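You operate a simulated robot arm through the tools that you are given. There is no shell and no other tool. Be economical: measure what you need, move in short steps, check, and stop when the job is done.

You run a simulated robot arm. Do the job below in one go: nothing can be reset, and whatever is moved stays where it is left.

JOB
Fit the grey filter, plug in, prime and switch on the pump.
Fine: filter clipped in before the plug and the three strokes of the yellow plunger; switch last.

It is judged by the outcome, as a careful person would: the job done as asked, and still so three seconds after it is handed in. It fails if anything else is knocked over, pushed out of place, dropped, spilled or broken.

ROBOT AND FRAMES
A 7-joint arm with a two-finger parallel gripper, fixed in place. Base frame: the origin is at the foot of the arm, x ahead of it, y to its left, z up. Lengths are in mm, angles in degrees, forces in N, time in s.
Its first joint turns from -166.0 to 166.0 degrees. Payload 4.4 kg.
The tool frame sits at the grasp point between the pads (the TCP): z along the fingers, y along the line on which they close. The tips reach 23 mm beyond it. Largest opening 94 mm; finger width 38, thickness 10; the body of the gripper, 54 by 96 mm, starts 39 mm behind the TCP.
Orientation is that of the tool frame in the base frame, as a unit quaternion [x, y, z, w]. With the fingers straight down and closing along the base's y, the tool's x points along the base's -x, its y along +y and its z along -z.

CONTROLS
- The arm moves only by the tool step_arm. Its argument "increments" is a list of rows, each a list of 3 entries, a list of its own where there are three numbers: the shift along the tool's x, y, z in mm, then the turn, a rotation vector about the tool's x, y, z in degrees, then the opening, from 0 (shut) to 1 (fully open). In form: [[[x, y, z], [wx, wy, wz], fingers], ...]. A call has 1 to 20 rows; each row shifts and turns the commanded pose from where the row before left it, along the tool's axes as they then stand. A row lasts 0.2 s, in which the tool goes at most 50 mm and 8.6 degrees; a call with a longer step from one row to the next is refused whole, and so is a gripper value outside its range. Where a pose cannot be reached the arm comes as near as it can. A force on the tool above 90 N (or 10 N above the force at the start of the call, whichever is more), or a blocked arm, ends the call early, and 0.2 s more pass. The fingers move at their own pace (about 72 mm/s each) and stop on an object; they squeeze with about 38 N. The grip force told is the motor's: it shows also when the fingers shut on nothing. Time passes only in rows, and 0.2 s behind the last, so rows that do not move let the fingers close. It gives the time, the measured TCP pose, the force on the tool (base axes), the opening and the grip force at its end, in the units of the frame above (readings bear some noise), with the torque about the TCP (base axes, N m) and any sound that the robot's microphone picked up.
- Cameras (640 x 400 px; columns grow to the right, rows downward): "scene" is fixed at [398.2, -652, 1630]; the picture's right is [0.89, -0.46, 0.00], its down [-0.26, -0.50, -0.83] and it looks along [0.38, 0.74, -0.56] (base axes); focal length 345 px, centre (320, 200). "wrist" rides on the gripper at [86, 16, -74] in the tool frame; the picture's right is [-0.18, 0.98, 0.00], its down [-0.58, -0.11, -0.81] and it looks along [-0.79, -0.15, 0.59] (tool axes); focal length 243 px, centre (320, 200). There is no depth. A picture from a camera that has moved, and an enlarged one, comes with that camera's place and axes in the base frame and with its lens.
- get_image(camera): a new picture of that camera. The clock stands still meanwhile.
- zoom(camera, box): a new picture of the part [left, top, right, bottom] of that camera's present view, enlarged. The clock stands still meanwhile.
- close_job(): hands the job in; it is judged then, once.

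Work in short steps. Places have to be worked out from the pictures, the camera data and where the tool is seen: move nearer, look again, correct. Check each grasp and each placing, and mend what went wrong. You have 120 turns and 64 pictures in all, those below and enlarged ones among them. Open the gripper and draw the arm clear of the work before you hand the job in, unless the task says otherwise; then end with one line.

The tools are called after "Emit:" as a command line: name --argument value ..., lists and objects as JSON in quotes. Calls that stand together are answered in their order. step_arm: Moves the arm, as the interface text tells. Its arguments: {"type":"object","properties":{"increments":{"type":"array","items":{"type":"array"}}},"required":["increments"]} The other tools are called the same way: get_image (camera) takes a picture; zoom (camera, box) takes an enlarged picture of a part of a camera's view; close_job () hands the job in.

At the start:

```text
time: 0.0
tcp_pos: [723.8, 454.0, 1242.5]
orientation: [0.0, 1.0, 0.0, -0.001]
force: [0.3, -0.5, 0.2]
torque: [0.0, -0.03, 0.02]
opening: 94.1
finger_force: 0.1
```

scene: 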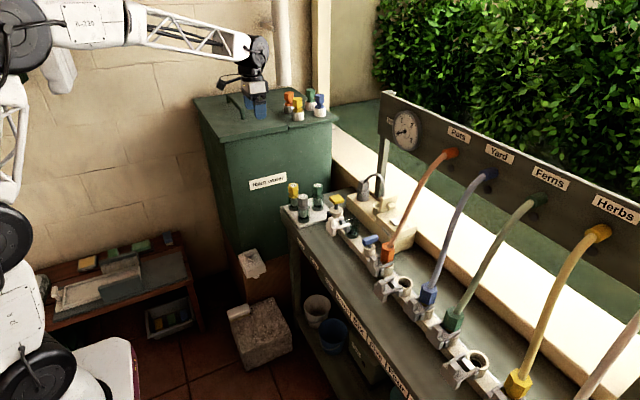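
wrist: 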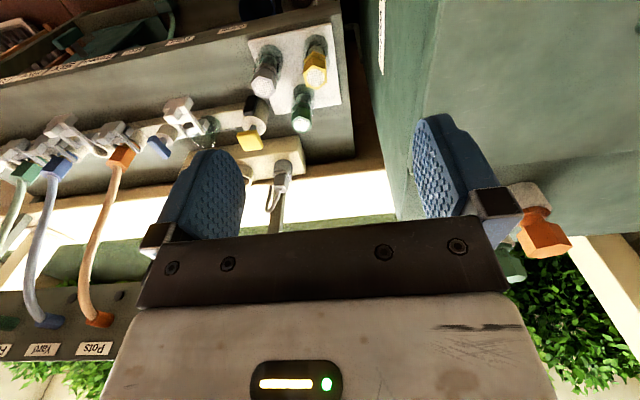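

The scene shows a bench with hoses, valves, and filter cartridges. I'll zoom in on the work area first.

Emit:
zoom --camera "scene" --box '[270, 160, 430, 260]'

Emit:
zoom --camera "scene" --box '[360, 220, 560, 400]'

Emit:
zoom --camera "wrist" --box '[120, 20, 360, 240]'

```text
4.00 times, centred on (350, 210) of scene
camera zoom: at [398.2, -652.0, 1630.0], right [0.89, -0.46, 0.0], down [-0.26, -0.5, -0.83], along [0.38, 0.74, -0.56], focal length 1379 px, centre (200, 160)
```

zoom: 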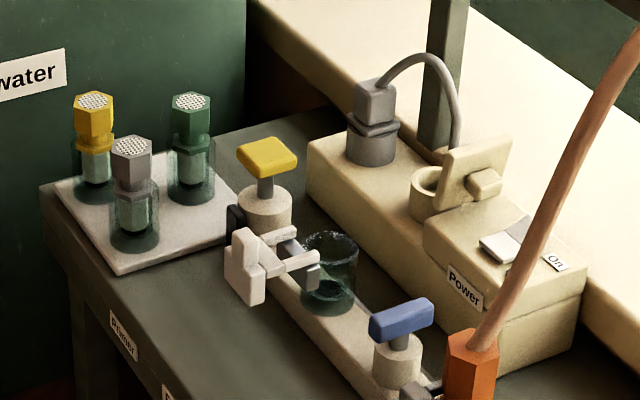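

```text
2.22 times, centred on (460, 310) of scene
camera zoom: at [398.2, -652.0, 1630.0], right [0.89, -0.46, 0.0], down [-0.26, -0.5, -0.83], along [0.38, 0.74, -0.56], focal length 766 px, centre (9, -44)
```

zoom: 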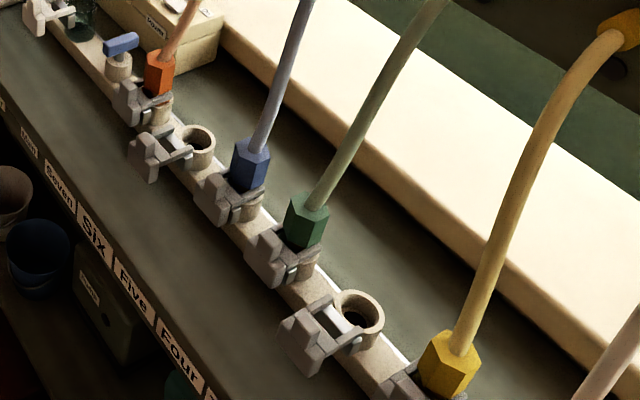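

```text
1.82 times, centred on (240, 130) of wrist
camera zoom: at [636.6, 469.5, 1316.8], right [0.18, 0.98, 0.0], down [0.58, -0.11, 0.81], along [0.79, -0.15, -0.59], focal length 441 px, centre (466, 327)
```

zoom: 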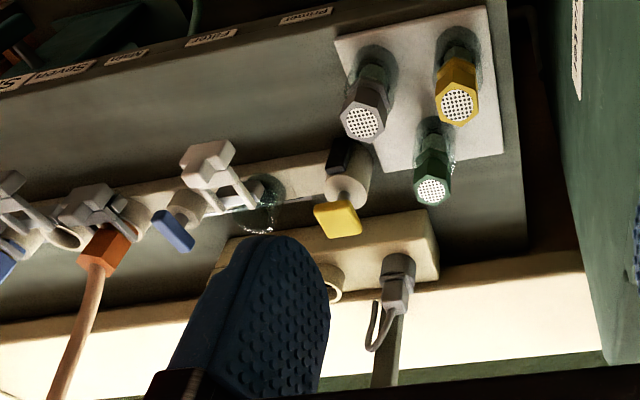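

The stereo estimate puts the grey filter top near (833,334,920) and the yellow plunger near (937,262,917). I'll move over the pump area for a closer look.

Emit:
step_arm --increments '[[[0, -40, 0], [0, 0, 0], 1], [[0, -40, 0], [0, 0, 0], 1], [[0, -40, 0], [0, 0, 0], 1], [[0, -40, 0], [0, 0, 0], 1], [[0, -40, 10], [0, 0, 0], 1], [[0, -40, 30], [0, 0, 0], 1], [[0, 0, 30], [0, 0, 0], 1], [[0, 0, 30], [0, 0, 0], 1], [[0, 0, 0], [0, 0, 0], 1]]'

Emit:
get_image --camera "wrist"

Emit:
get_image --camera "scene"

```text
time: 2.0
tcp_pos: [728.5, 214.8, 1139.7]
orientation: [0.0, 1.0, 0.0, 0.0]
force: [-0.1, 0.4, 0.5]
torque: [0.0, 0.0, 0.04]
opening: 93.9
finger_force: 0.0
```

```text
58 pictures are left
camera wrist: at [639.6, 229.2, 1214.4], right [0.18, 0.98, 0.0], down [0.58, -0.11, 0.81], along [0.79, -0.15, -0.59], focal length 243 px, centre (320, 200)
```

wrist: 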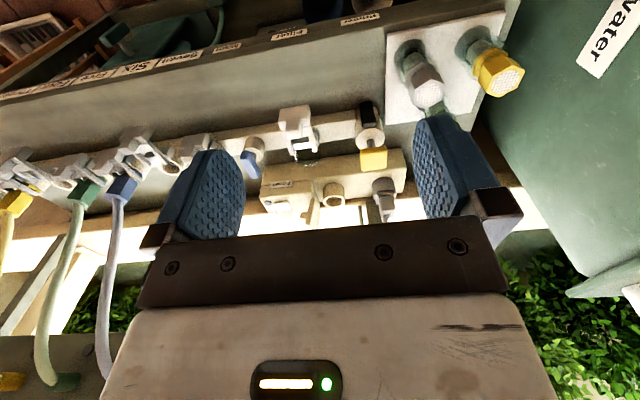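

```text
57 pictures are left
```

scene: 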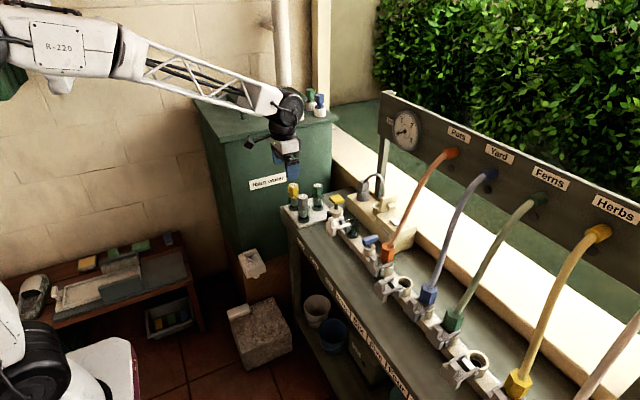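

Nearer now; I'll enlarge the pump and filter area.

Emit:
zoom --camera "wrist" --box '[230, 70, 410, 230]'

Emit:
zoom --camera "wrist" --box '[370, 20, 540, 120]'

Emit:
zoom --camera "scene" --box '[320, 165, 420, 245]'

```text
2.50 times, centred on (320, 150) of wrist
camera zoom: at [639.6, 229.2, 1214.4], right [0.18, 0.98, 0.0], down [0.58, -0.11, 0.81], along [0.79, -0.15, -0.59], focal length 606 px, centre (320, 325)
```

zoom: 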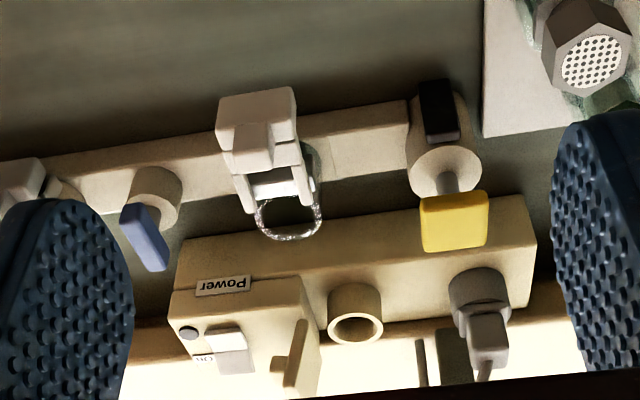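

```text
3.76 times, centred on (455, 70) of wrist
camera zoom: at [639.6, 229.2, 1214.4], right [0.18, 0.98, 0.0], down [0.58, -0.11, 0.81], along [0.79, -0.15, -0.59], focal length 913 px, centre (-188, 689)
```

zoom: 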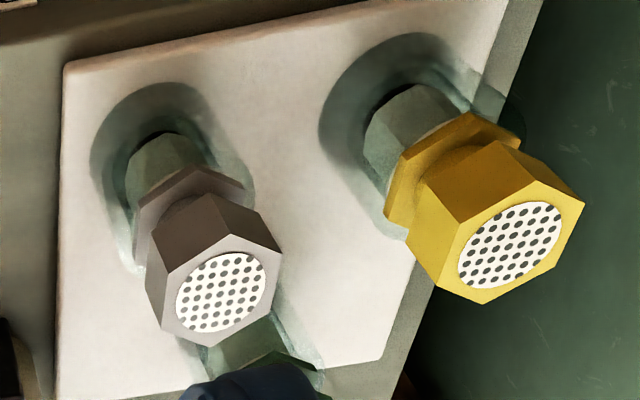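

```text
5.00 times, centred on (370, 205) of scene
camera zoom: at [398.2, -652.0, 1630.0], right [0.89, -0.46, 0.0], down [-0.26, -0.5, -0.83], along [0.38, 0.74, -0.56], focal length 1724 px, centre (70, 175)
```

zoom: 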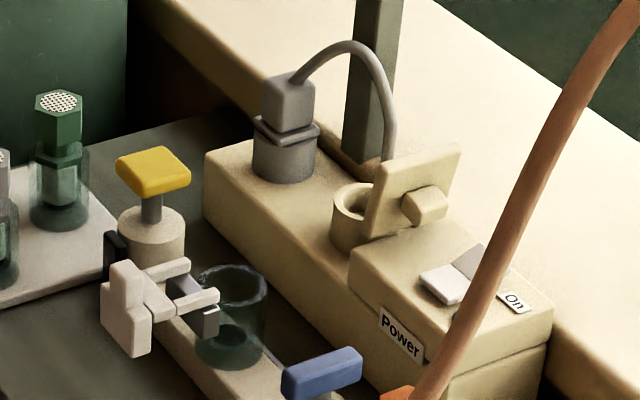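

Bench features: power socket (1069,182,898), plug (1076,292,915), switch (1067,70,911), bowl rim (940,152,886), clip handle about (858,153,893). I'll go closer to understand the clip.

Emit:
step_arm --increments '[[[-20, -18, 20], [0, 0, 0], 1], [[-20, -18, 26], [0, 0, 0], 1], [[-20, -18, 26], [0, 0, 0], 1], [[-20, -18, 26], [0, 0, 0], 1], [[-20, -18, 26], [0, 0, 0], 1], [[-18, -15, 26], [0, 0, 0], 1], [[0, 0, 0], [0, 0, 0], 1]]'

Emit:
get_image --camera "wrist"

```text
time: 3.6
tcp_pos: [843.8, 108.2, 992.9]
orientation: [0.0, 1.0, 0.0, 0.0]
force: [0.0, 0.3, 0.1]
torque: [0.0, 0.01, -0.03]
opening: 94.3
finger_force: 0.0
```

```text
53 pictures are left
camera wrist: at [756.6, 123.4, 1067.0], right [0.18, 0.98, 0.0], down [0.58, -0.11, 0.81], along [0.79, -0.15, -0.59], focal length 243 px, centre (320, 200)
```

wrist: 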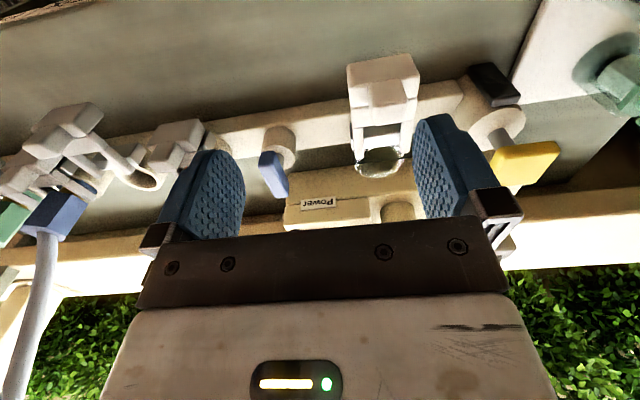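

Emit:
zoom --camera "wrist" --box '[320, 30, 460, 190]'

Emit:
zoom --camera "wrist" --box '[0, 80, 220, 240]'

Emit:
zoom --camera "scene" --box '[370, 240, 480, 340]'

```text
2.50 times, centred on (390, 110) of wrist
camera zoom: at [756.6, 123.4, 1067.0], right [0.18, 0.98, 0.0], down [0.58, -0.11, 0.81], along [0.79, -0.15, -0.59], focal length 606 px, centre (145, 425)
```

zoom: 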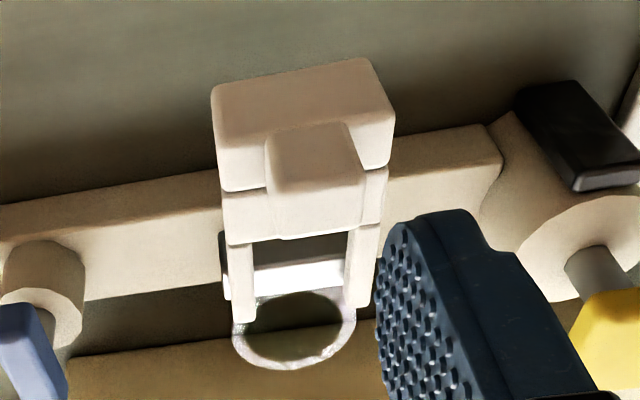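

```text
2.50 times, centred on (110, 160) of wrist
camera zoom: at [756.6, 123.4, 1067.0], right [0.18, 0.98, 0.0], down [0.58, -0.11, 0.81], along [0.79, -0.15, -0.59], focal length 606 px, centre (845, 300)
```

zoom: 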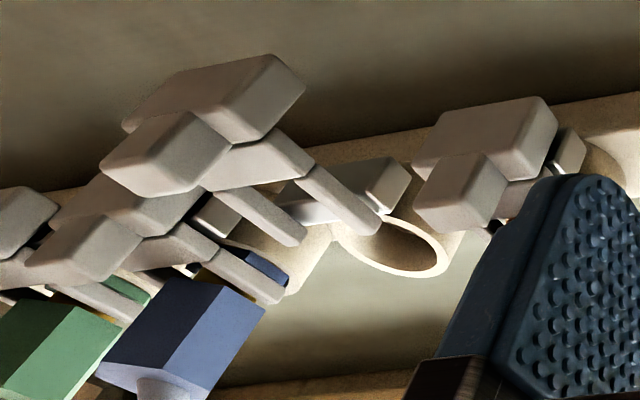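

```text
4.00 times, centred on (425, 290) of scene
camera zoom: at [398.2, -652.0, 1630.0], right [0.89, -0.46, 0.0], down [-0.26, -0.5, -0.83], along [0.38, 0.74, -0.56], focal length 1379 px, centre (-100, -160)
```

zoom: 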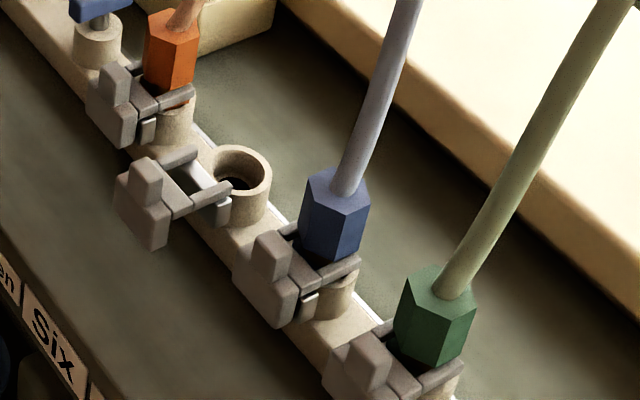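

The clips look like sliding forks, pushed in to lock above the flange. Next I look closely at the grey filter.

Emit:
step_arm --increments '[[[15, 0, -10], [0, 0, 0], 1], [[15, 40, 0], [0, 0, 0], 1], [[10, 45, 0], [0, 0, 0], 1], [[10, 45, 0], [0, 0, 0], 1], [[10, 45, 0], [0, 0, 0], 1], [[0, 30, 10], [0, 0, 0], 1], [[0, 0, 0], [0, 0, 0], 1]]'

Emit:
get_image --camera "wrist"

Emit:
zoom --camera "scene" --box '[280, 170, 350, 230]'

```text
time: 5.2
tcp_pos: [782.5, 315.8, 990.6]
orientation: [0.0, 1.0, 0.0, -0.001]
force: [-0.6, -0.3, 0.8]
torque: [-0.01, -0.02, 0.0]
opening: 94.1
finger_force: 0.1
```

```text
49 pictures are left
camera wrist: at [696.1, 331.0, 1065.5], right [0.18, 0.98, 0.0], down [0.58, -0.11, 0.81], along [0.79, -0.15, -0.59], focal length 243 px, centre (320, 200)
```

wrist: 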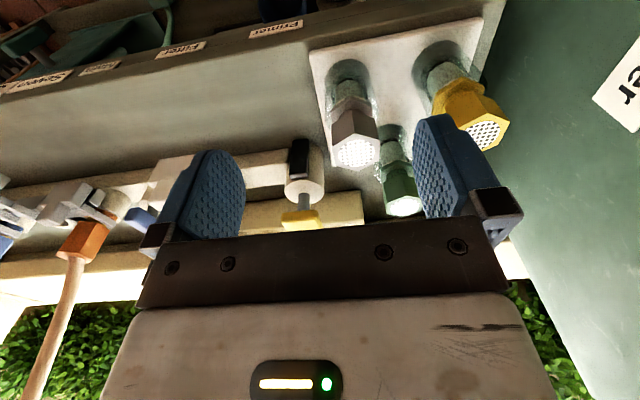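

```text
6.67 times, centred on (315, 200) of scene
camera zoom: at [398.2, -652.0, 1630.0], right [0.89, -0.46, 0.0], down [-0.26, -0.5, -0.83], along [0.38, 0.74, -0.56], focal length 2299 px, centre (353, 200)
```

zoom: 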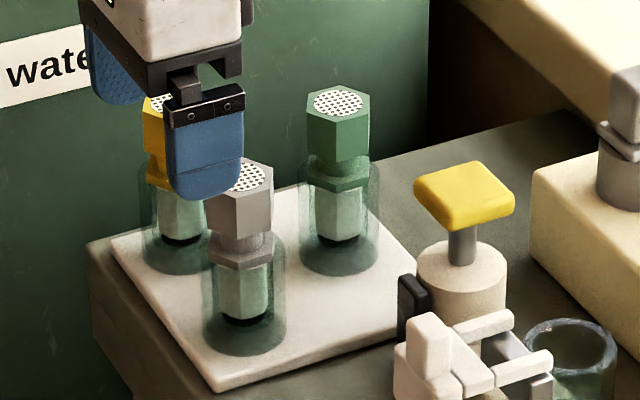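

Emit:
zoom --camera "wrist" --box '[310, 40, 430, 190]'

```text
2.67 times, centred on (370, 115) of wrist
camera zoom: at [696.1, 331.0, 1065.5], right [0.18, 0.98, 0.0], down [0.58, -0.11, 0.81], along [0.79, -0.15, -0.59], focal length 647 px, centre (187, 427)
```

zoom: 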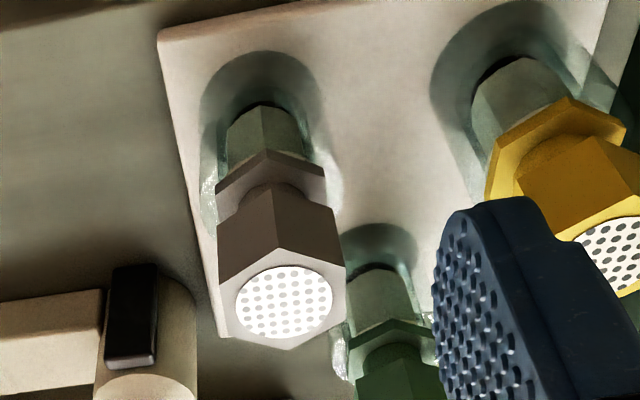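

The grey filter sits at (834,335), head z ≈ 891–920, with hex flats facing ±y. I'll align above it with a narrower opening, then descend part way.

Emit:
step_arm --increments '[[[-20, 9, 0], [0, 0, 0], 0.64], [[-20, 10, 0], [0, 0, 0], 0.64], [[-11.5, 0, 5], [0, 0, 0], 0.64], [[0, 0, 20], [0, 0, 0], 0.64], [[0, 0, 15], [0, 0, 0], 0.64], [[0, 0, 0], [0, 0, 0], 0.64]]'

Emit:
get_image --camera "wrist"

Emit:
zoom --camera "scene" --box '[280, 150, 350, 230]'

```text
time: 6.6
tcp_pos: [834.0, 332.9, 953.8]
orientation: [-0.001, 1.0, 0.0, 0.001]
force: [0.8, 0.1, -0.2]
torque: [0.0, 0.02, -0.01]
opening: 60.2
finger_force: 0.0
```

```text
46 pictures are left
camera wrist: at [745.6, 349.1, 1028.0], right [0.18, 0.98, 0.0], down [0.58, -0.11, 0.81], along [0.79, -0.15, -0.59], focal length 243 px, centre (320, 200)
```

wrist: 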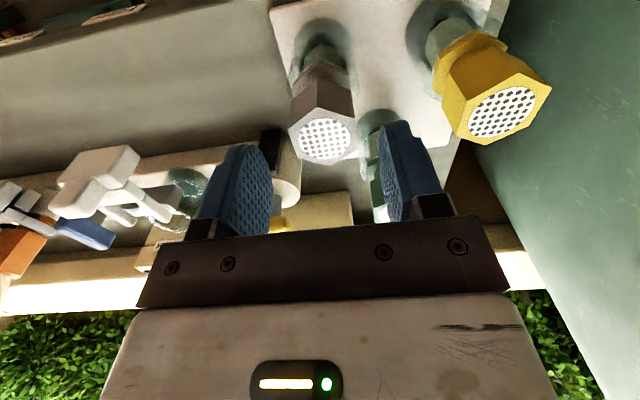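

```text
5.00 times, centred on (315, 190) of scene
camera zoom: at [398.2, -652.0, 1630.0], right [0.89, -0.46, 0.0], down [-0.26, -0.5, -0.83], along [0.38, 0.74, -0.56], focal length 1724 px, centre (345, 250)
```

zoom: 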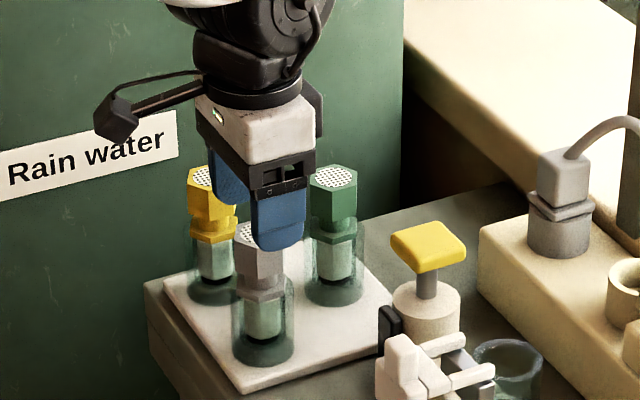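

Projection confirms the filter at (835,335.5). I descend to z 915 and close.

Emit:
step_arm --increments '[[[-1, 2, 14], [0, 0, 0], 0.64], [[0, 0, 15], [0, 0, 0], 0.64], [[0, 0, 10], [0, 0, 0], 0.64], [[0, 0, 0], [0, 0, 0], 0], [[0, 0, 0], [0, 0, 0], 0], [[0, 0, 0], [0, 0, 0], 0]]'

Emit:
zoom --camera "scene" --box '[280, 170, 350, 230]'

```text
time: 8.0
tcp_pos: [834.6, 333.9, 913.9]
orientation: [0.0, 1.0, 0.0, 0.0]
force: [-0.2, 0.6, -0.7]
torque: [-0.01, -0.02, 0.0]
opening: 36.8
finger_force: 37.8
```

```text
6.67 times, centred on (315, 200) of scene
camera zoom: at [398.2, -652.0, 1630.0], right [0.89, -0.46, 0.0], down [-0.26, -0.5, -0.83], along [0.38, 0.74, -0.56], focal length 2299 px, centre (353, 200)
```

zoom: 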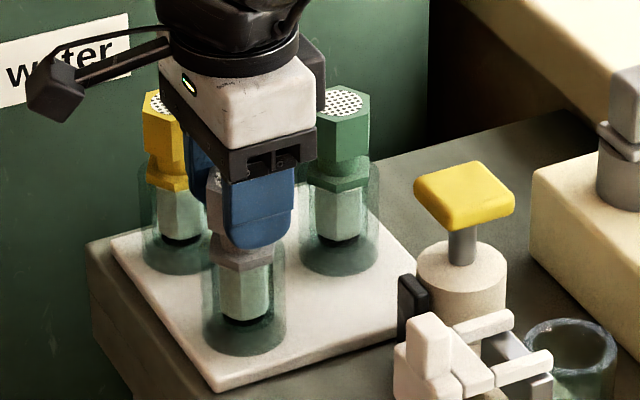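

Firm grip on the flats (36.8 mm). Lifting straight up.

Emit:
step_arm --increments '[[[0, 0, -10], [0, 0, 0], 0], [[0, 0, -20], [0, 0, 0], 0], [[0, 0, -30], [0, 0, 0], 0], [[0, 0, -30], [0, 0, 0], 0], [[0, 0, -30], [0, 0, 0], 0], [[0, 0, 0], [0, 0, 0], 0]]'

Emit:
zoom --camera "scene" --box '[270, 130, 390, 240]'

```text
time: 9.4
tcp_pos: [833.9, 336.4, 1034.2]
orientation: [0.0, 1.0, 0.0, 0.0]
force: [-0.3, 0.4, -0.6]
torque: [0.03, -0.02, 0.03]
opening: 36.6
finger_force: 38.4
```

```text
3.64 times, centred on (330, 185) of scene
camera zoom: at [398.2, -652.0, 1630.0], right [0.89, -0.46, 0.0], down [-0.26, -0.5, -0.83], along [0.38, 0.74, -0.56], focal length 1254 px, centre (284, 254)
```

zoom: 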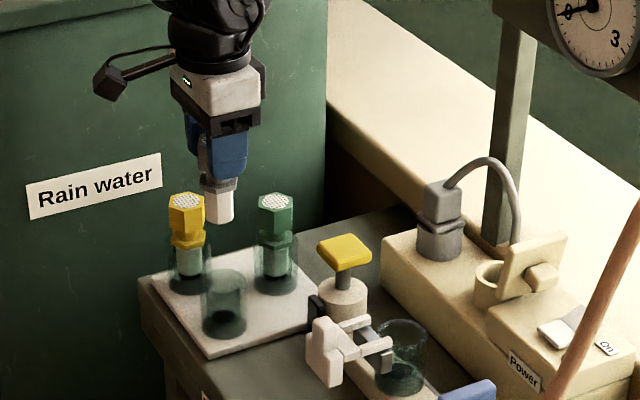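

Filter is held. Carrying it along -y then out over the bowl at (942,152).

Emit:
step_arm --increments '[[[0, -20, 0], [0, 0, 0], 0], [[0, -30, 0], [0, 0, 0], 0], [[0, -35, 0], [0, 0, 0], 0], [[0, -35, 0], [0, 0, 0], 0], [[0, -35, 0], [0, 0, 0], 0], [[-20, -28, 0], [0, 0, 0], 0], [[-30, 0, 0], [0, 0, 0], 0], [[-30, 0, 0], [0, 0, 0], 0], [[-28, 0, 0], [0, 0, 0], 0], [[0, 0, 0], [0, 0, 0], 0], [[0, 0, 0], [0, 0, 0], 0]]'

Emit:
zoom --camera "wrist" --box '[200, 0, 440, 200]'

Emit:
zoom --camera "scene" --box '[310, 130, 410, 250]'

```text
time: 11.8
tcp_pos: [943.0, 151.3, 1030.0]
orientation: [0.0, 1.0, 0.0, 0.0]
force: [0.6, -0.2, -1.6]
torque: [0.01, 0.03, -0.02]
opening: 36.8
finger_force: 37.5
```

```text
2.00 times, centred on (320, 100) of wrist
camera zoom: at [855.2, 167.0, 1104.7], right [0.18, 0.98, 0.0], down [0.58, -0.11, 0.81], along [0.79, -0.15, -0.59], focal length 485 px, centre (320, 400)
```

zoom: 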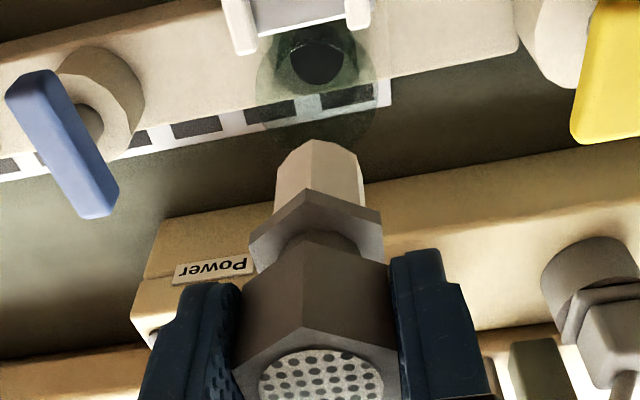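

```text
3.33 times, centred on (360, 190) of scene
camera zoom: at [398.2, -652.0, 1630.0], right [0.89, -0.46, 0.0], down [-0.26, -0.5, -0.83], along [0.38, 0.74, -0.56], focal length 1149 px, centre (187, 233)
```

zoom: 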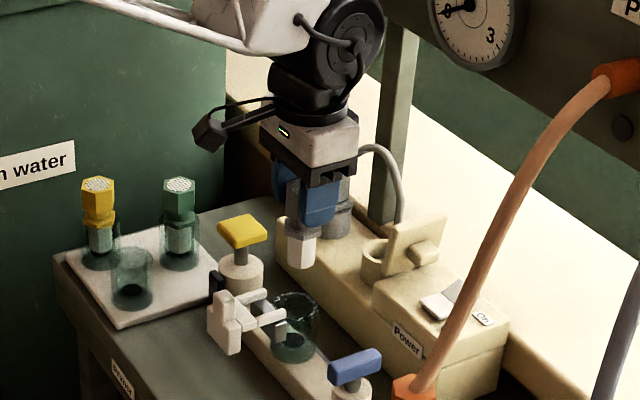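

I'll enlarge the bowl for a precise centre before lowering.

Emit:
zoom --camera "wrist" --box '[280, 0, 400, 90]'

Emit:
zoom --camera "scene" --box '[365, 205, 415, 245]'

```text
4.44 times, centred on (340, 45) of wrist
camera zoom: at [855.2, 167.0, 1104.7], right [0.18, 0.98, 0.0], down [0.58, -0.11, 0.81], along [0.79, -0.15, -0.59], focal length 1078 px, centre (231, 889)
```

zoom: 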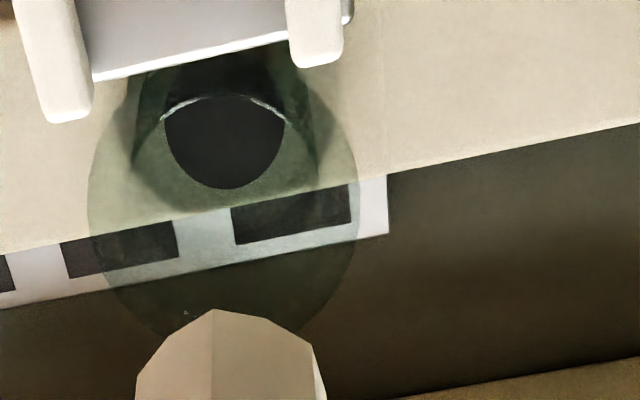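

```text
10.00 times, centred on (390, 225) of scene
camera zoom: at [398.2, -652.0, 1630.0], right [0.89, -0.46, 0.0], down [-0.26, -0.5, -0.83], along [0.38, 0.74, -0.56], focal length 3448 px, centre (-380, -50)
```

zoom: 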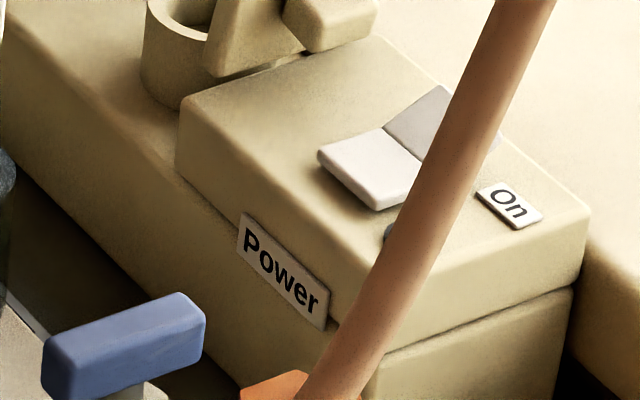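

Bowl centre about (941.5,151). Small correction then lower by 50 and look again.

Emit:
step_arm --increments '[[[2, -1, 10], [0, 0, 0], 0], [[0, 0, 20], [0, 0, 0], 0], [[0, 0, 20], [0, 0, 0], 0], [[0, 0, 0], [0, 0, 0], 0], [[0, 0, 0], [0, 0, 0], 0]]'

Emit:
zoom --camera "scene" --box '[310, 170, 390, 240]'

Emit:
zoom --camera "wrist" --box '[240, 0, 420, 140]'

```text
time: 13.0
tcp_pos: [939.6, 151.9, 983.3]
orientation: [0.0, 1.0, 0.0, -0.001]
force: [0.8, 0.0, -0.7]
torque: [0.02, -0.03, 0.0]
opening: 36.6
finger_force: 37.6
```

```text
5.71 times, centred on (350, 205) of scene
camera zoom: at [398.2, -652.0, 1630.0], right [0.89, -0.46, 0.0], down [-0.26, -0.5, -0.83], along [0.38, 0.74, -0.56], focal length 1970 px, centre (149, 171)
```

zoom: 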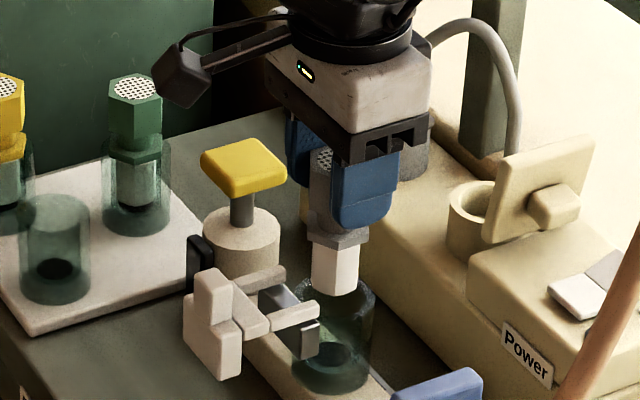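

```text
2.86 times, centred on (330, 70) of wrist
camera zoom: at [851.6, 167.6, 1058.2], right [0.18, 0.98, 0.0], down [0.58, -0.11, 0.81], along [0.79, -0.15, -0.59], focal length 693 px, centre (291, 571)
```

zoom: 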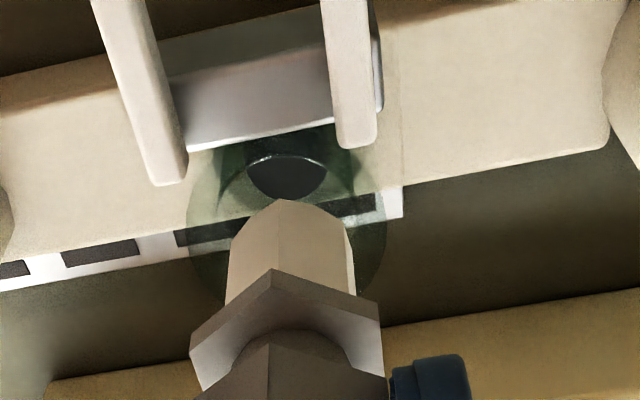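

Aligned with the rim; the filter bottom is about at rim height. Lowering gently.

Emit:
step_arm --increments '[[[0, 0, 8], [0, 0, 0], 0], [[0, 0, 8], [0, 0, 0], 0], [[0, 0, 8], [0, 0, 0], 0], [[0, 0, 8], [0, 0, 0], 0], [[0, 0, 6], [0, 0, 0], 0], [[0, 0, 0], [0, 0, 0], 0]]'

Emit:
zoom --camera "scene" --box '[310, 170, 390, 240]'

```text
time: 14.4
tcp_pos: [940.3, 151.3, 944.7]
orientation: [0.0, 1.0, 0.0, 0.0]
force: [-0.1, -0.7, -0.5]
torque: [-0.01, 0.02, 0.02]
opening: 36.8
finger_force: 37.6
```

```text
5.71 times, centred on (350, 205) of scene
camera zoom: at [398.2, -652.0, 1630.0], right [0.89, -0.46, 0.0], down [-0.26, -0.5, -0.83], along [0.38, 0.74, -0.56], focal length 1970 px, centre (149, 171)
```

zoom: 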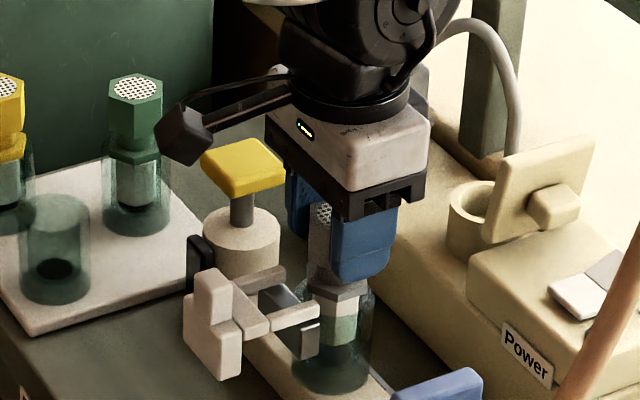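

No contact force so far; continue in small steps.

Emit:
step_arm --increments '[[[0, 0, 3], [0, 0, 0], 0], [[0, 0, 3], [0, 0, 0], 0], [[0, 0, 3], [0, 0, 0], 0], [[0, 0, 0], [0, 0, 0], 0]]'

Emit:
step_arm --increments '[[[0, 0, 2], [0, 0, 0], 0], [[0, 0, 2], [0, 0, 0], 0], [[0, 0, 0], [0, 0, 0], 0]]'

Emit:
zoom --camera "scene" --box '[310, 170, 390, 240]'

```text
time: 15.4
tcp_pos: [940.2, 150.1, 936.0]
orientation: [0.0, 1.0, 0.0, 0.0]
force: [-0.6, -0.1, -0.1]
torque: [-0.01, -0.02, -0.01]
opening: 36.7
finger_force: 38.3
```

```text
time: 16.2
tcp_pos: [941.4, 150.4, 934.6]
orientation: [0.001, 1.0, 0.0, 0.002]
force: [-3.5, -5.4, 29.1]
torque: [-0.34, 0.37, -0.07]
opening: 36.5
finger_force: 37.9
```

```text
5.71 times, centred on (350, 205) of scene
camera zoom: at [398.2, -652.0, 1630.0], right [0.89, -0.46, 0.0], down [-0.26, -0.5, -0.83], along [0.38, 0.74, -0.56], focal length 1970 px, centre (149, 171)
```

zoom: 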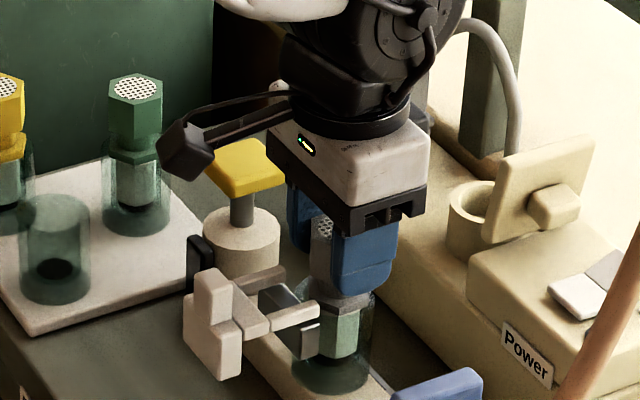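

Contact with 29 N at z 934.6. I check whether it's seated or catching on something.

Emit:
zoom --camera "wrist" --box '[250, 0, 400, 120]'

Emit:
zoom --camera "scene" --box '[340, 205, 380, 245]'

```text
3.33 times, centred on (325, 60) of wrist
camera zoom: at [854.3, 166.8, 1008.5], right [0.18, 0.98, 0.0], down [0.58, -0.11, 0.81], along [0.79, -0.15, -0.59], focal length 809 px, centre (303, 667)
```

zoom: 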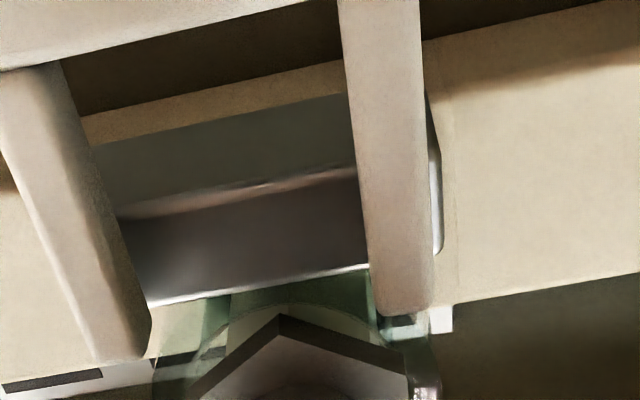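

```text
10.00 times, centred on (360, 225) of scene
camera zoom: at [398.2, -652.0, 1630.0], right [0.89, -0.46, 0.0], down [-0.26, -0.5, -0.83], along [0.38, 0.74, -0.56], focal length 3448 px, centre (-80, -50)
```

zoom: 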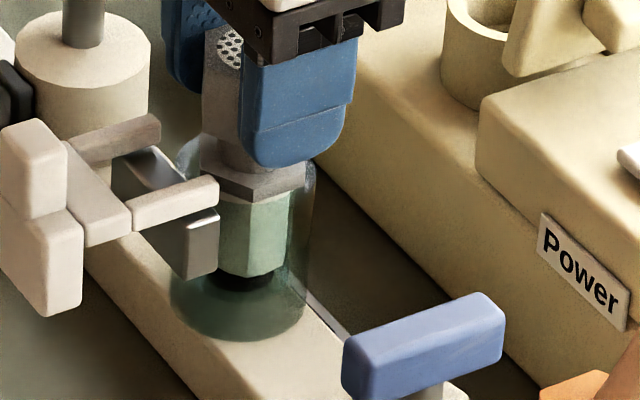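

Depth looks similar to how filters sit in the tray cups. Zooming tighter to compare fork height with the flange.

Emit:
zoom --camera "scene" --box '[350, 212, 374, 232]'

Emit:
zoom --camera "scene" --box '[384, 235, 408, 255]'

```text
16.00 times, centred on (362, 222) of scene
camera zoom: at [398.2, -652.0, 1630.0], right [0.89, -0.46, 0.0], down [-0.26, -0.5, -0.83], along [0.38, 0.74, -0.56], focal length 5517 px, centre (-352, -152)
```

zoom: 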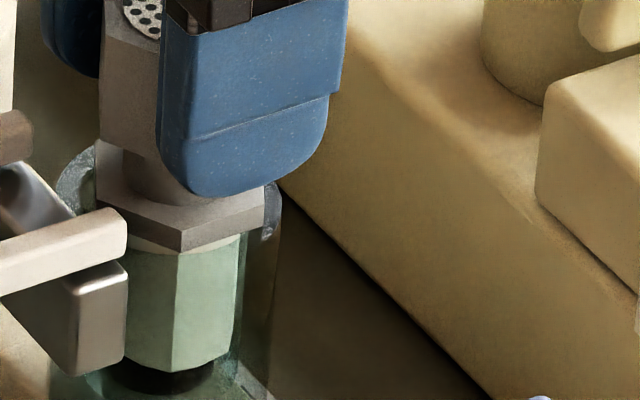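

```text
16.00 times, centred on (396, 245) of scene
camera zoom: at [398.2, -652.0, 1630.0], right [0.89, -0.46, 0.0], down [-0.26, -0.5, -0.83], along [0.38, 0.74, -0.56], focal length 5517 px, centre (-896, -520)
```

zoom: 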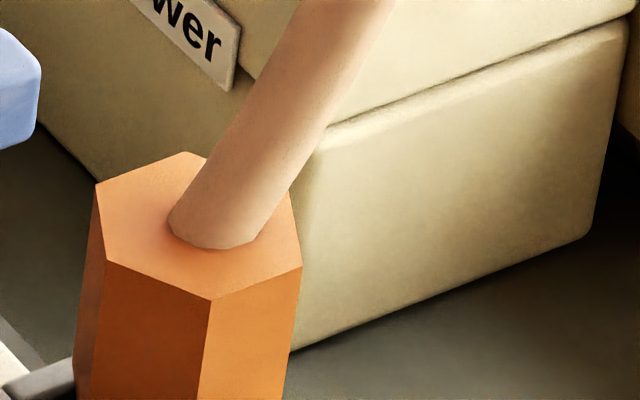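

Fork tines (z≈895–907) match the neck gap just above the flange (top≈895), so it appears seated. I press slightly more to confirm it is solid.

Emit:
step_arm --increments '[[[0, 0, 1.5], [0, 0, 0], 0], [[0, 0, 0], [0, 0, 0], 0]]'

```text
time: 16.8
tcp_pos: [941.6, 150.9, 931.9]
orientation: [-0.001, 1.0, 0.0, 0.002]
force: [10.1, 4.5, 32.2]
torque: [0.4, -0.19, -0.08]
opening: 36.7
finger_force: 37.9
```

Force stayed similar while it moved down, so it may be sliding through a seal. I continue gently.

Emit:
step_arm --increments '[[[0, 0, 1.5], [0, 0, 0], 0], [[0, 0, 0], [0, 0, 0], 0]]'

Emit:
step_arm --increments '[[[0, 0, 1.5], [0, 0, 0], 0], [[0, 0, 0], [0, 0, 0], 0]]'

Emit:
zoom --camera "scene" --box '[350, 212, 374, 232]'

```text
time: 17.4
tcp_pos: [939.8, 150.9, 929.0]
orientation: [0.0, 1.0, 0.0, 0.0]
force: [8.6, -1.9, 28.8]
torque: [-0.22, -0.18, 0.03]
opening: 36.5
finger_force: 37.7
```

```text
time: 18.0
tcp_pos: [940.7, 151.3, 928.6]
orientation: [-0.001, 1.0, -0.001, 0.001]
force: [3.5, 4.3, 37.7]
torque: [0.15, 0.15, 0.01]
opening: 36.6
finger_force: 37.7
```

```text
16.00 times, centred on (362, 222) of scene
camera zoom: at [398.2, -652.0, 1630.0], right [0.89, -0.46, 0.0], down [-0.26, -0.5, -0.83], along [0.38, 0.74, -0.56], focal length 5517 px, centre (-352, -152)
```

zoom: 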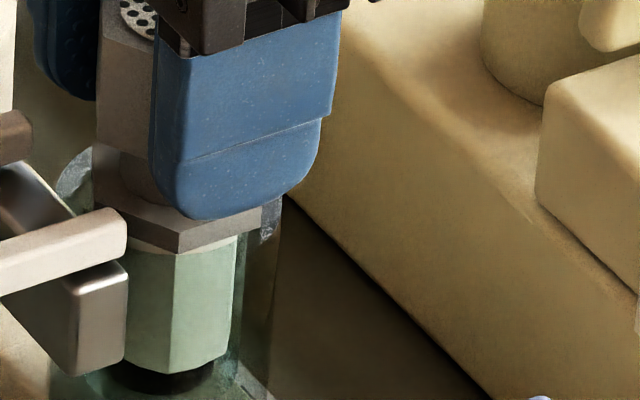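

The filter has not moved further (fingers slipped down the head), so it is bottomed out. Release and rise.

Emit:
step_arm --increments '[[[0, 0, -3], [0, 0, 0], 0], [[0, 0, 0], [0, 0, 0], 0.6], [[0, 0, 0], [0, 0, 0], 0.6], [[0, 0, -20], [0, 0, 0], 0.6], [[0, 0, -30], [0, 0, 0], 0.6], [[0, 0, -30], [0, 0, 0], 0.6], [[0, 0, 0], [0, 0, 0], 0.6]]'

Emit:
zoom --camera "scene" --box '[340, 200, 380, 240]'

Emit:
zoom --camera "wrist" --box '[220, 0, 420, 140]'

```text
time: 19.6
tcp_pos: [938.5, 152.4, 1010.1]
orientation: [0.0, 1.0, 0.0, 0.0]
force: [-0.2, 0.2, -0.6]
torque: [0.02, 0.0, 0.01]
opening: 56.3
finger_force: 0.0
```

```text
10.00 times, centred on (360, 220) of scene
camera zoom: at [398.2, -652.0, 1630.0], right [0.89, -0.46, 0.0], down [-0.26, -0.5, -0.83], along [0.38, 0.74, -0.56], focal length 3448 px, centre (-80, 0)
```

zoom: 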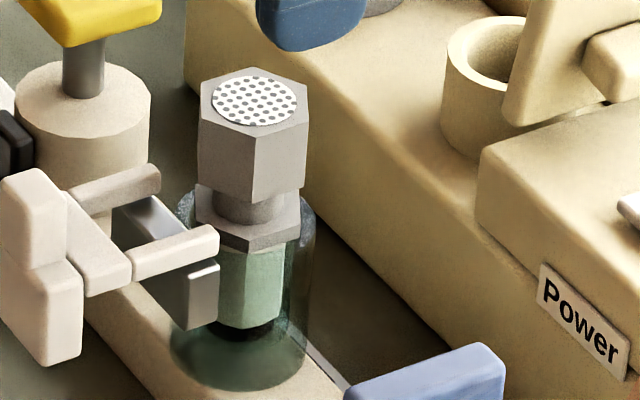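

```text
2.86 times, centred on (320, 70) of wrist
camera zoom: at [851.2, 167.4, 1084.8], right [0.18, 0.98, 0.0], down [0.58, -0.11, 0.81], along [0.79, -0.15, -0.59], focal length 693 px, centre (320, 571)
```

zoom: 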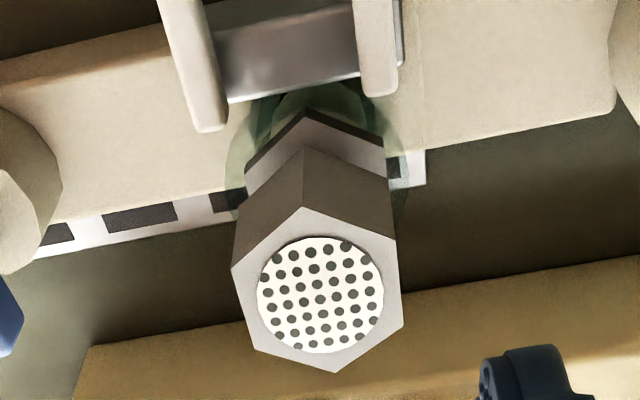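

Filter sits upright in the bowl. Now go behind the clip handle (near face x≈850, y≈151) with shut fingers, ready to push it +x.

Emit:
step_arm --increments '[[[35, 0, 0], [0, 0, 0], 0], [[35, 0, 0], [0, 0, 0], 0], [[35, 0, 0], [0, 0, 0], 0], [[33, 0, 0], [0, 0, 0], 0], [[0, 0, 30], [0, 0, 0], 0], [[0, 0, 30], [0, 0, 0], 0], [[0, 0, 30], [0, 0, 0], 0], [[0, 0, 14], [0, 0, 0], 0], [[0, 0, 0], [0, 0, 0], 0]]'

Emit:
zoom --camera "scene" --box '[310, 180, 390, 250]'

Emit:
zoom --camera "wrist" --box '[200, 20, 440, 240]'

```text
time: 21.6
tcp_pos: [801.1, 153.5, 906.1]
orientation: [0.0, 1.0, 0.0, 0.0]
force: [0.2, 0.6, 0.5]
torque: [0.03, -0.01, -0.02]
opening: 0.0
finger_force: 37.9
```

```text
5.71 times, centred on (350, 215) of scene
camera zoom: at [398.2, -652.0, 1630.0], right [0.89, -0.46, 0.0], down [-0.26, -0.5, -0.83], along [0.38, 0.74, -0.56], focal length 1970 px, centre (149, 114)
```

zoom: 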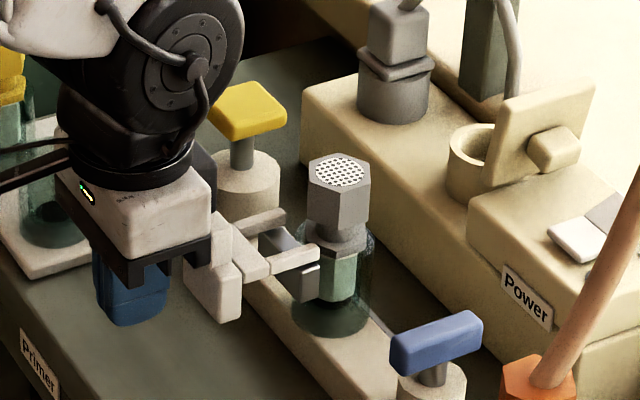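

```text
1.82 times, centred on (320, 130) of wrist
camera zoom: at [714.1, 167.4, 980.4], right [0.18, 0.98, 0.0], down [0.58, -0.11, 0.81], along [0.79, -0.15, -0.59], focal length 441 px, centre (320, 327)
```

zoom: 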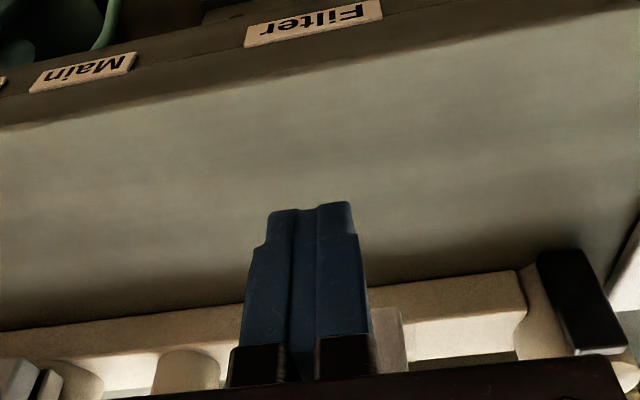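

Fingers are behind the handle. Advancing slowly until contact, then push.

Emit:
step_arm --increments '[[[-8, -1, 0], [0, 0, 0], 0], [[-8, 0, 0], [0, 0, 0], 0], [[-6, 0, 0], [0, 0, 0], 0], [[-5, 0, 0], [0, 0, 0], 0], [[-5, 0, 0], [0, 0, 0], 0], [[-5, 0, 0], [0, 0, 0], 0], [[0, 0, 0], [0, 0, 0], 0]]'

Emit:
zoom --camera "scene" --box '[310, 180, 390, 250]'

```text
time: 23.2
tcp_pos: [840.4, 149.6, 906.5]
orientation: [0.0, 1.0, 0.0, 0.0]
force: [-0.5, 0.3, 0.2]
torque: [0.01, 0.0, -0.04]
opening: 0.3
finger_force: 38.3
```

```text
5.71 times, centred on (350, 215) of scene
camera zoom: at [398.2, -652.0, 1630.0], right [0.89, -0.46, 0.0], down [-0.26, -0.5, -0.83], along [0.38, 0.74, -0.56], focal length 1970 px, centre (149, 114)
```

zoom: 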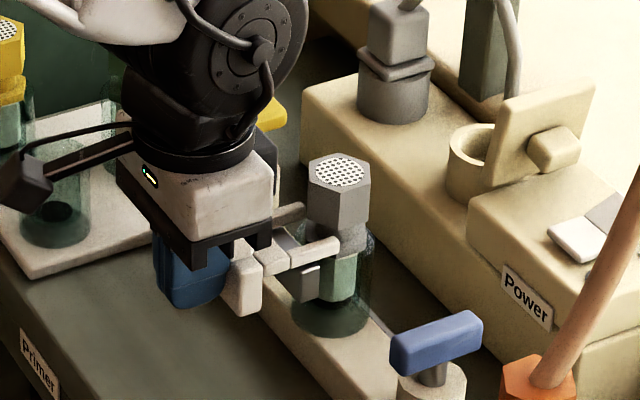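

The clip is sliding in (tines advancing) without resistance. Continue pushing.

Emit:
step_arm --increments '[[[-4, 0, 0], [0, 0, 0], 0], [[-4, 0, 0], [0, 0, 0], 0], [[-4, 0, 0], [0, 0, 0], 0], [[-3, 0, 0], [0, 0, 0], 0], [[0, 0, 0], [0, 0, 0], 0]]'

Emit:
zoom --camera "scene" --box '[330, 190, 380, 240]'

```text
time: 24.4
tcp_pos: [854.5, 149.4, 906.7]
orientation: [0.0, 1.0, 0.0, 0.0]
force: [-0.2, 0.2, -0.5]
torque: [-0.01, -0.02, -0.02]
opening: 0.0
finger_force: 38.0
```

```text
8.00 times, centred on (355, 215) of scene
camera zoom: at [398.2, -652.0, 1630.0], right [0.89, -0.46, 0.0], down [-0.26, -0.5, -0.83], along [0.38, 0.74, -0.56], focal length 2758 px, centre (40, 80)
```

zoom: 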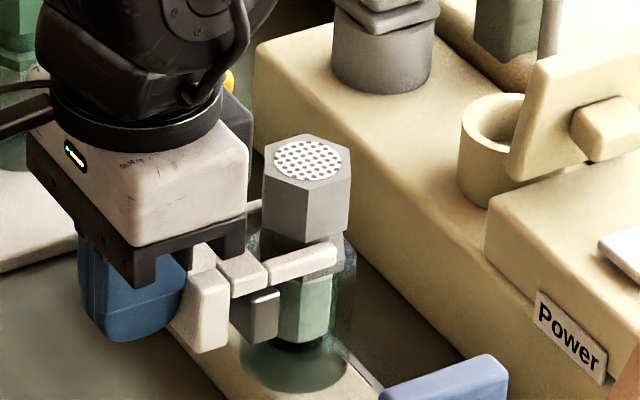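

Tines straddle the neck now. Push on until it stops.

Emit:
step_arm --increments '[[[-3, 0, 0], [0, 0, 0], 0], [[-3, 0, 0], [0, 0, 0], 0], [[-2, 0, 0], [0, 0, 0], 0], [[0, 0, 0], [0, 0, 0], 0]]'

Emit:
zoom --camera "scene" --box '[330, 190, 380, 240]'

```text
time: 25.4
tcp_pos: [861.3, 149.5, 908.0]
orientation: [0.0, 1.0, 0.0, 0.0]
force: [-2.4, 0.9, 1.6]
torque: [0.01, -0.06, 0.02]
opening: 0.0
finger_force: 37.5
```

```text
8.00 times, centred on (355, 215) of scene
camera zoom: at [398.2, -652.0, 1630.0], right [0.89, -0.46, 0.0], down [-0.26, -0.5, -0.83], along [0.38, 0.74, -0.56], focal length 2758 px, centre (40, 80)
```

zoom: 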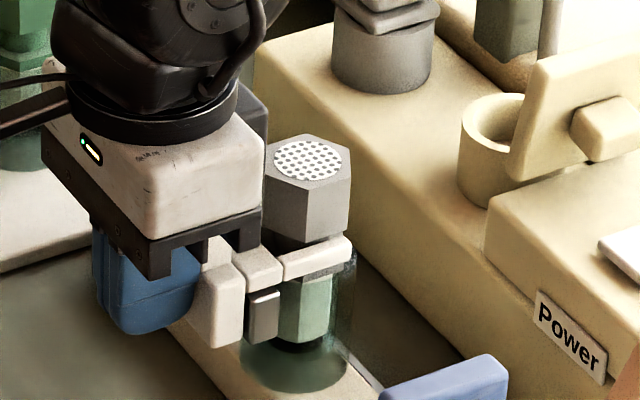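

Nearly home. A little more to the stop.

Emit:
step_arm --increments '[[[-2, 0, 0], [0, 0, 0], 0], [[-2, 0, 0], [0, 0, 0], 0], [[0, 0, 0], [0, 0, 0], 0]]'

```text
time: 26.2
tcp_pos: [862.3, 150.6, 906.5]
orientation: [-0.002, 1.0, 0.0, -0.002]
force: [-51.4, -4.0, 22.8]
torque: [0.06, -1.29, -0.15]
opening: 0.0
finger_force: 37.3
stopped in row 3: the force on the tool passed its limit at 92 N (the readings are from after the stop); the commanded pose is now the measured one
```

Hit a firm stop. Backing away and inspecting.

Emit:
step_arm --increments '[[[5, 0, 0], [0, 0, 0], 0], [[20, 0, 0], [0, 0, 0], 0], [[30, 0, 0], [0, 0, 0], 0], [[0, 0, -30], [0, 0, 0], 0], [[0, 0, -30], [0, 0, 0], 0], [[0, 0, -30], [0, 0, 0], 0.5], [[0, 0, 0], [0, 0, 0], 0.5]]'

Emit:
zoom --camera "scene" --box '[330, 200, 380, 240]'

Emit:
get_image --camera "wrist"

```text
time: 27.9
tcp_pos: [808.8, 153.7, 996.6]
orientation: [0.0, 1.0, 0.0, -0.001]
force: [-0.3, 0.1, -0.1]
torque: [-0.01, 0.01, 0.0]
opening: 47.1
finger_force: 0.1
```

```text
10.00 times, centred on (355, 220) of scene
camera zoom: at [398.2, -652.0, 1630.0], right [0.89, -0.46, 0.0], down [-0.26, -0.5, -0.83], along [0.38, 0.74, -0.56], focal length 3448 px, centre (-30, 0)
```

zoom: 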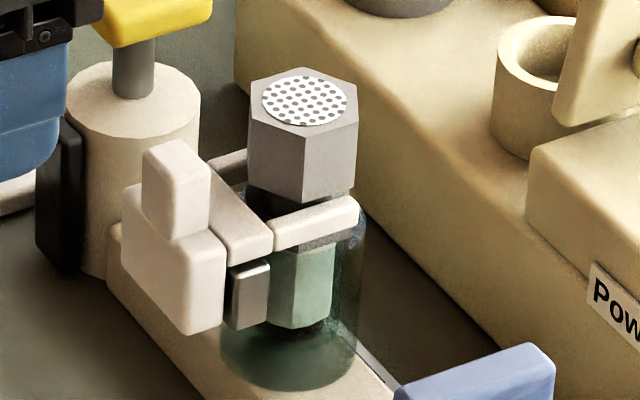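

```text
21 pictures are left
camera wrist: at [721.9, 168.8, 1071.2], right [0.18, 0.98, 0.0], down [0.58, -0.11, 0.8], along [0.79, -0.15, -0.59], focal length 243 px, centre (320, 200)
```

wrist: 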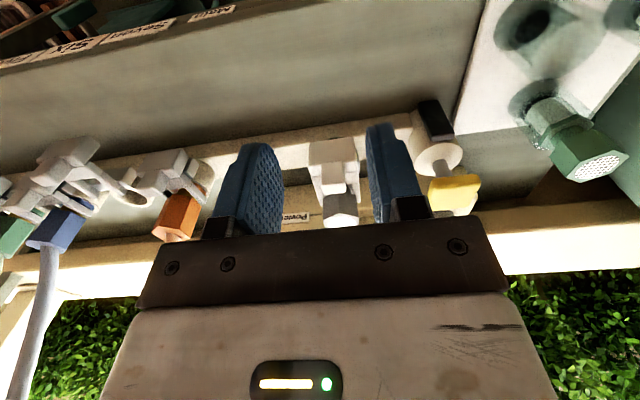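

Clip is now home like the hose clips. Next view the plug from close by, testing reach outward too.

Emit:
step_arm --increments '[[[0, 20, -15], [0, 0, 0], 1], [[-15, 40, 0], [0, 0, 0], 1], [[-25, 40, 0], [0, 0, 0], 1], [[-30, 36, 0], [0, 0, 0], 1], [[-35, 0, 0], [0, 0, 0], 1], [[-35, 0, 0], [0, 0, 0], 1], [[-32, 0, 0], [0, 0, 0], 1], [[0, 0, 0], [0, 0, 0], 1]]'

Emit:
zoom --camera "wrist" --box '[100, 60, 440, 260]'

```text
time: 29.6
tcp_pos: [983.7, 285.3, 1010.5]
orientation: [0.001, 1.0, 0.001, -0.003]
force: [-0.4, 0.2, 0.7]
torque: [-0.02, 0.01, 0.01]
opening: 94.2
finger_force: 0.1
```

```text
1.88 times, centred on (270, 160) of wrist
camera zoom: at [896.4, 301.5, 1085.2], right [0.18, 0.98, 0.0], down [0.59, -0.11, 0.8], along [0.79, -0.15, -0.6], focal length 457 px, centre (414, 275)
```

zoom: 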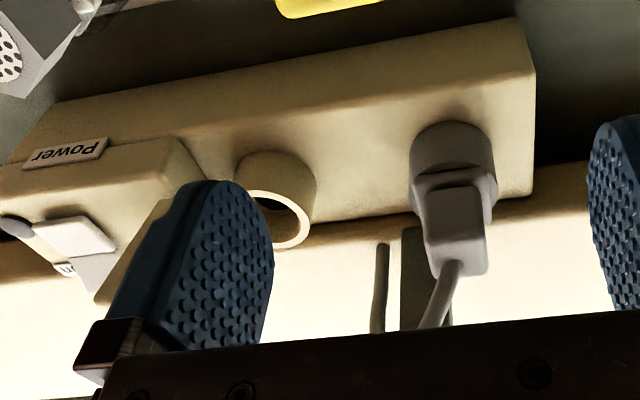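

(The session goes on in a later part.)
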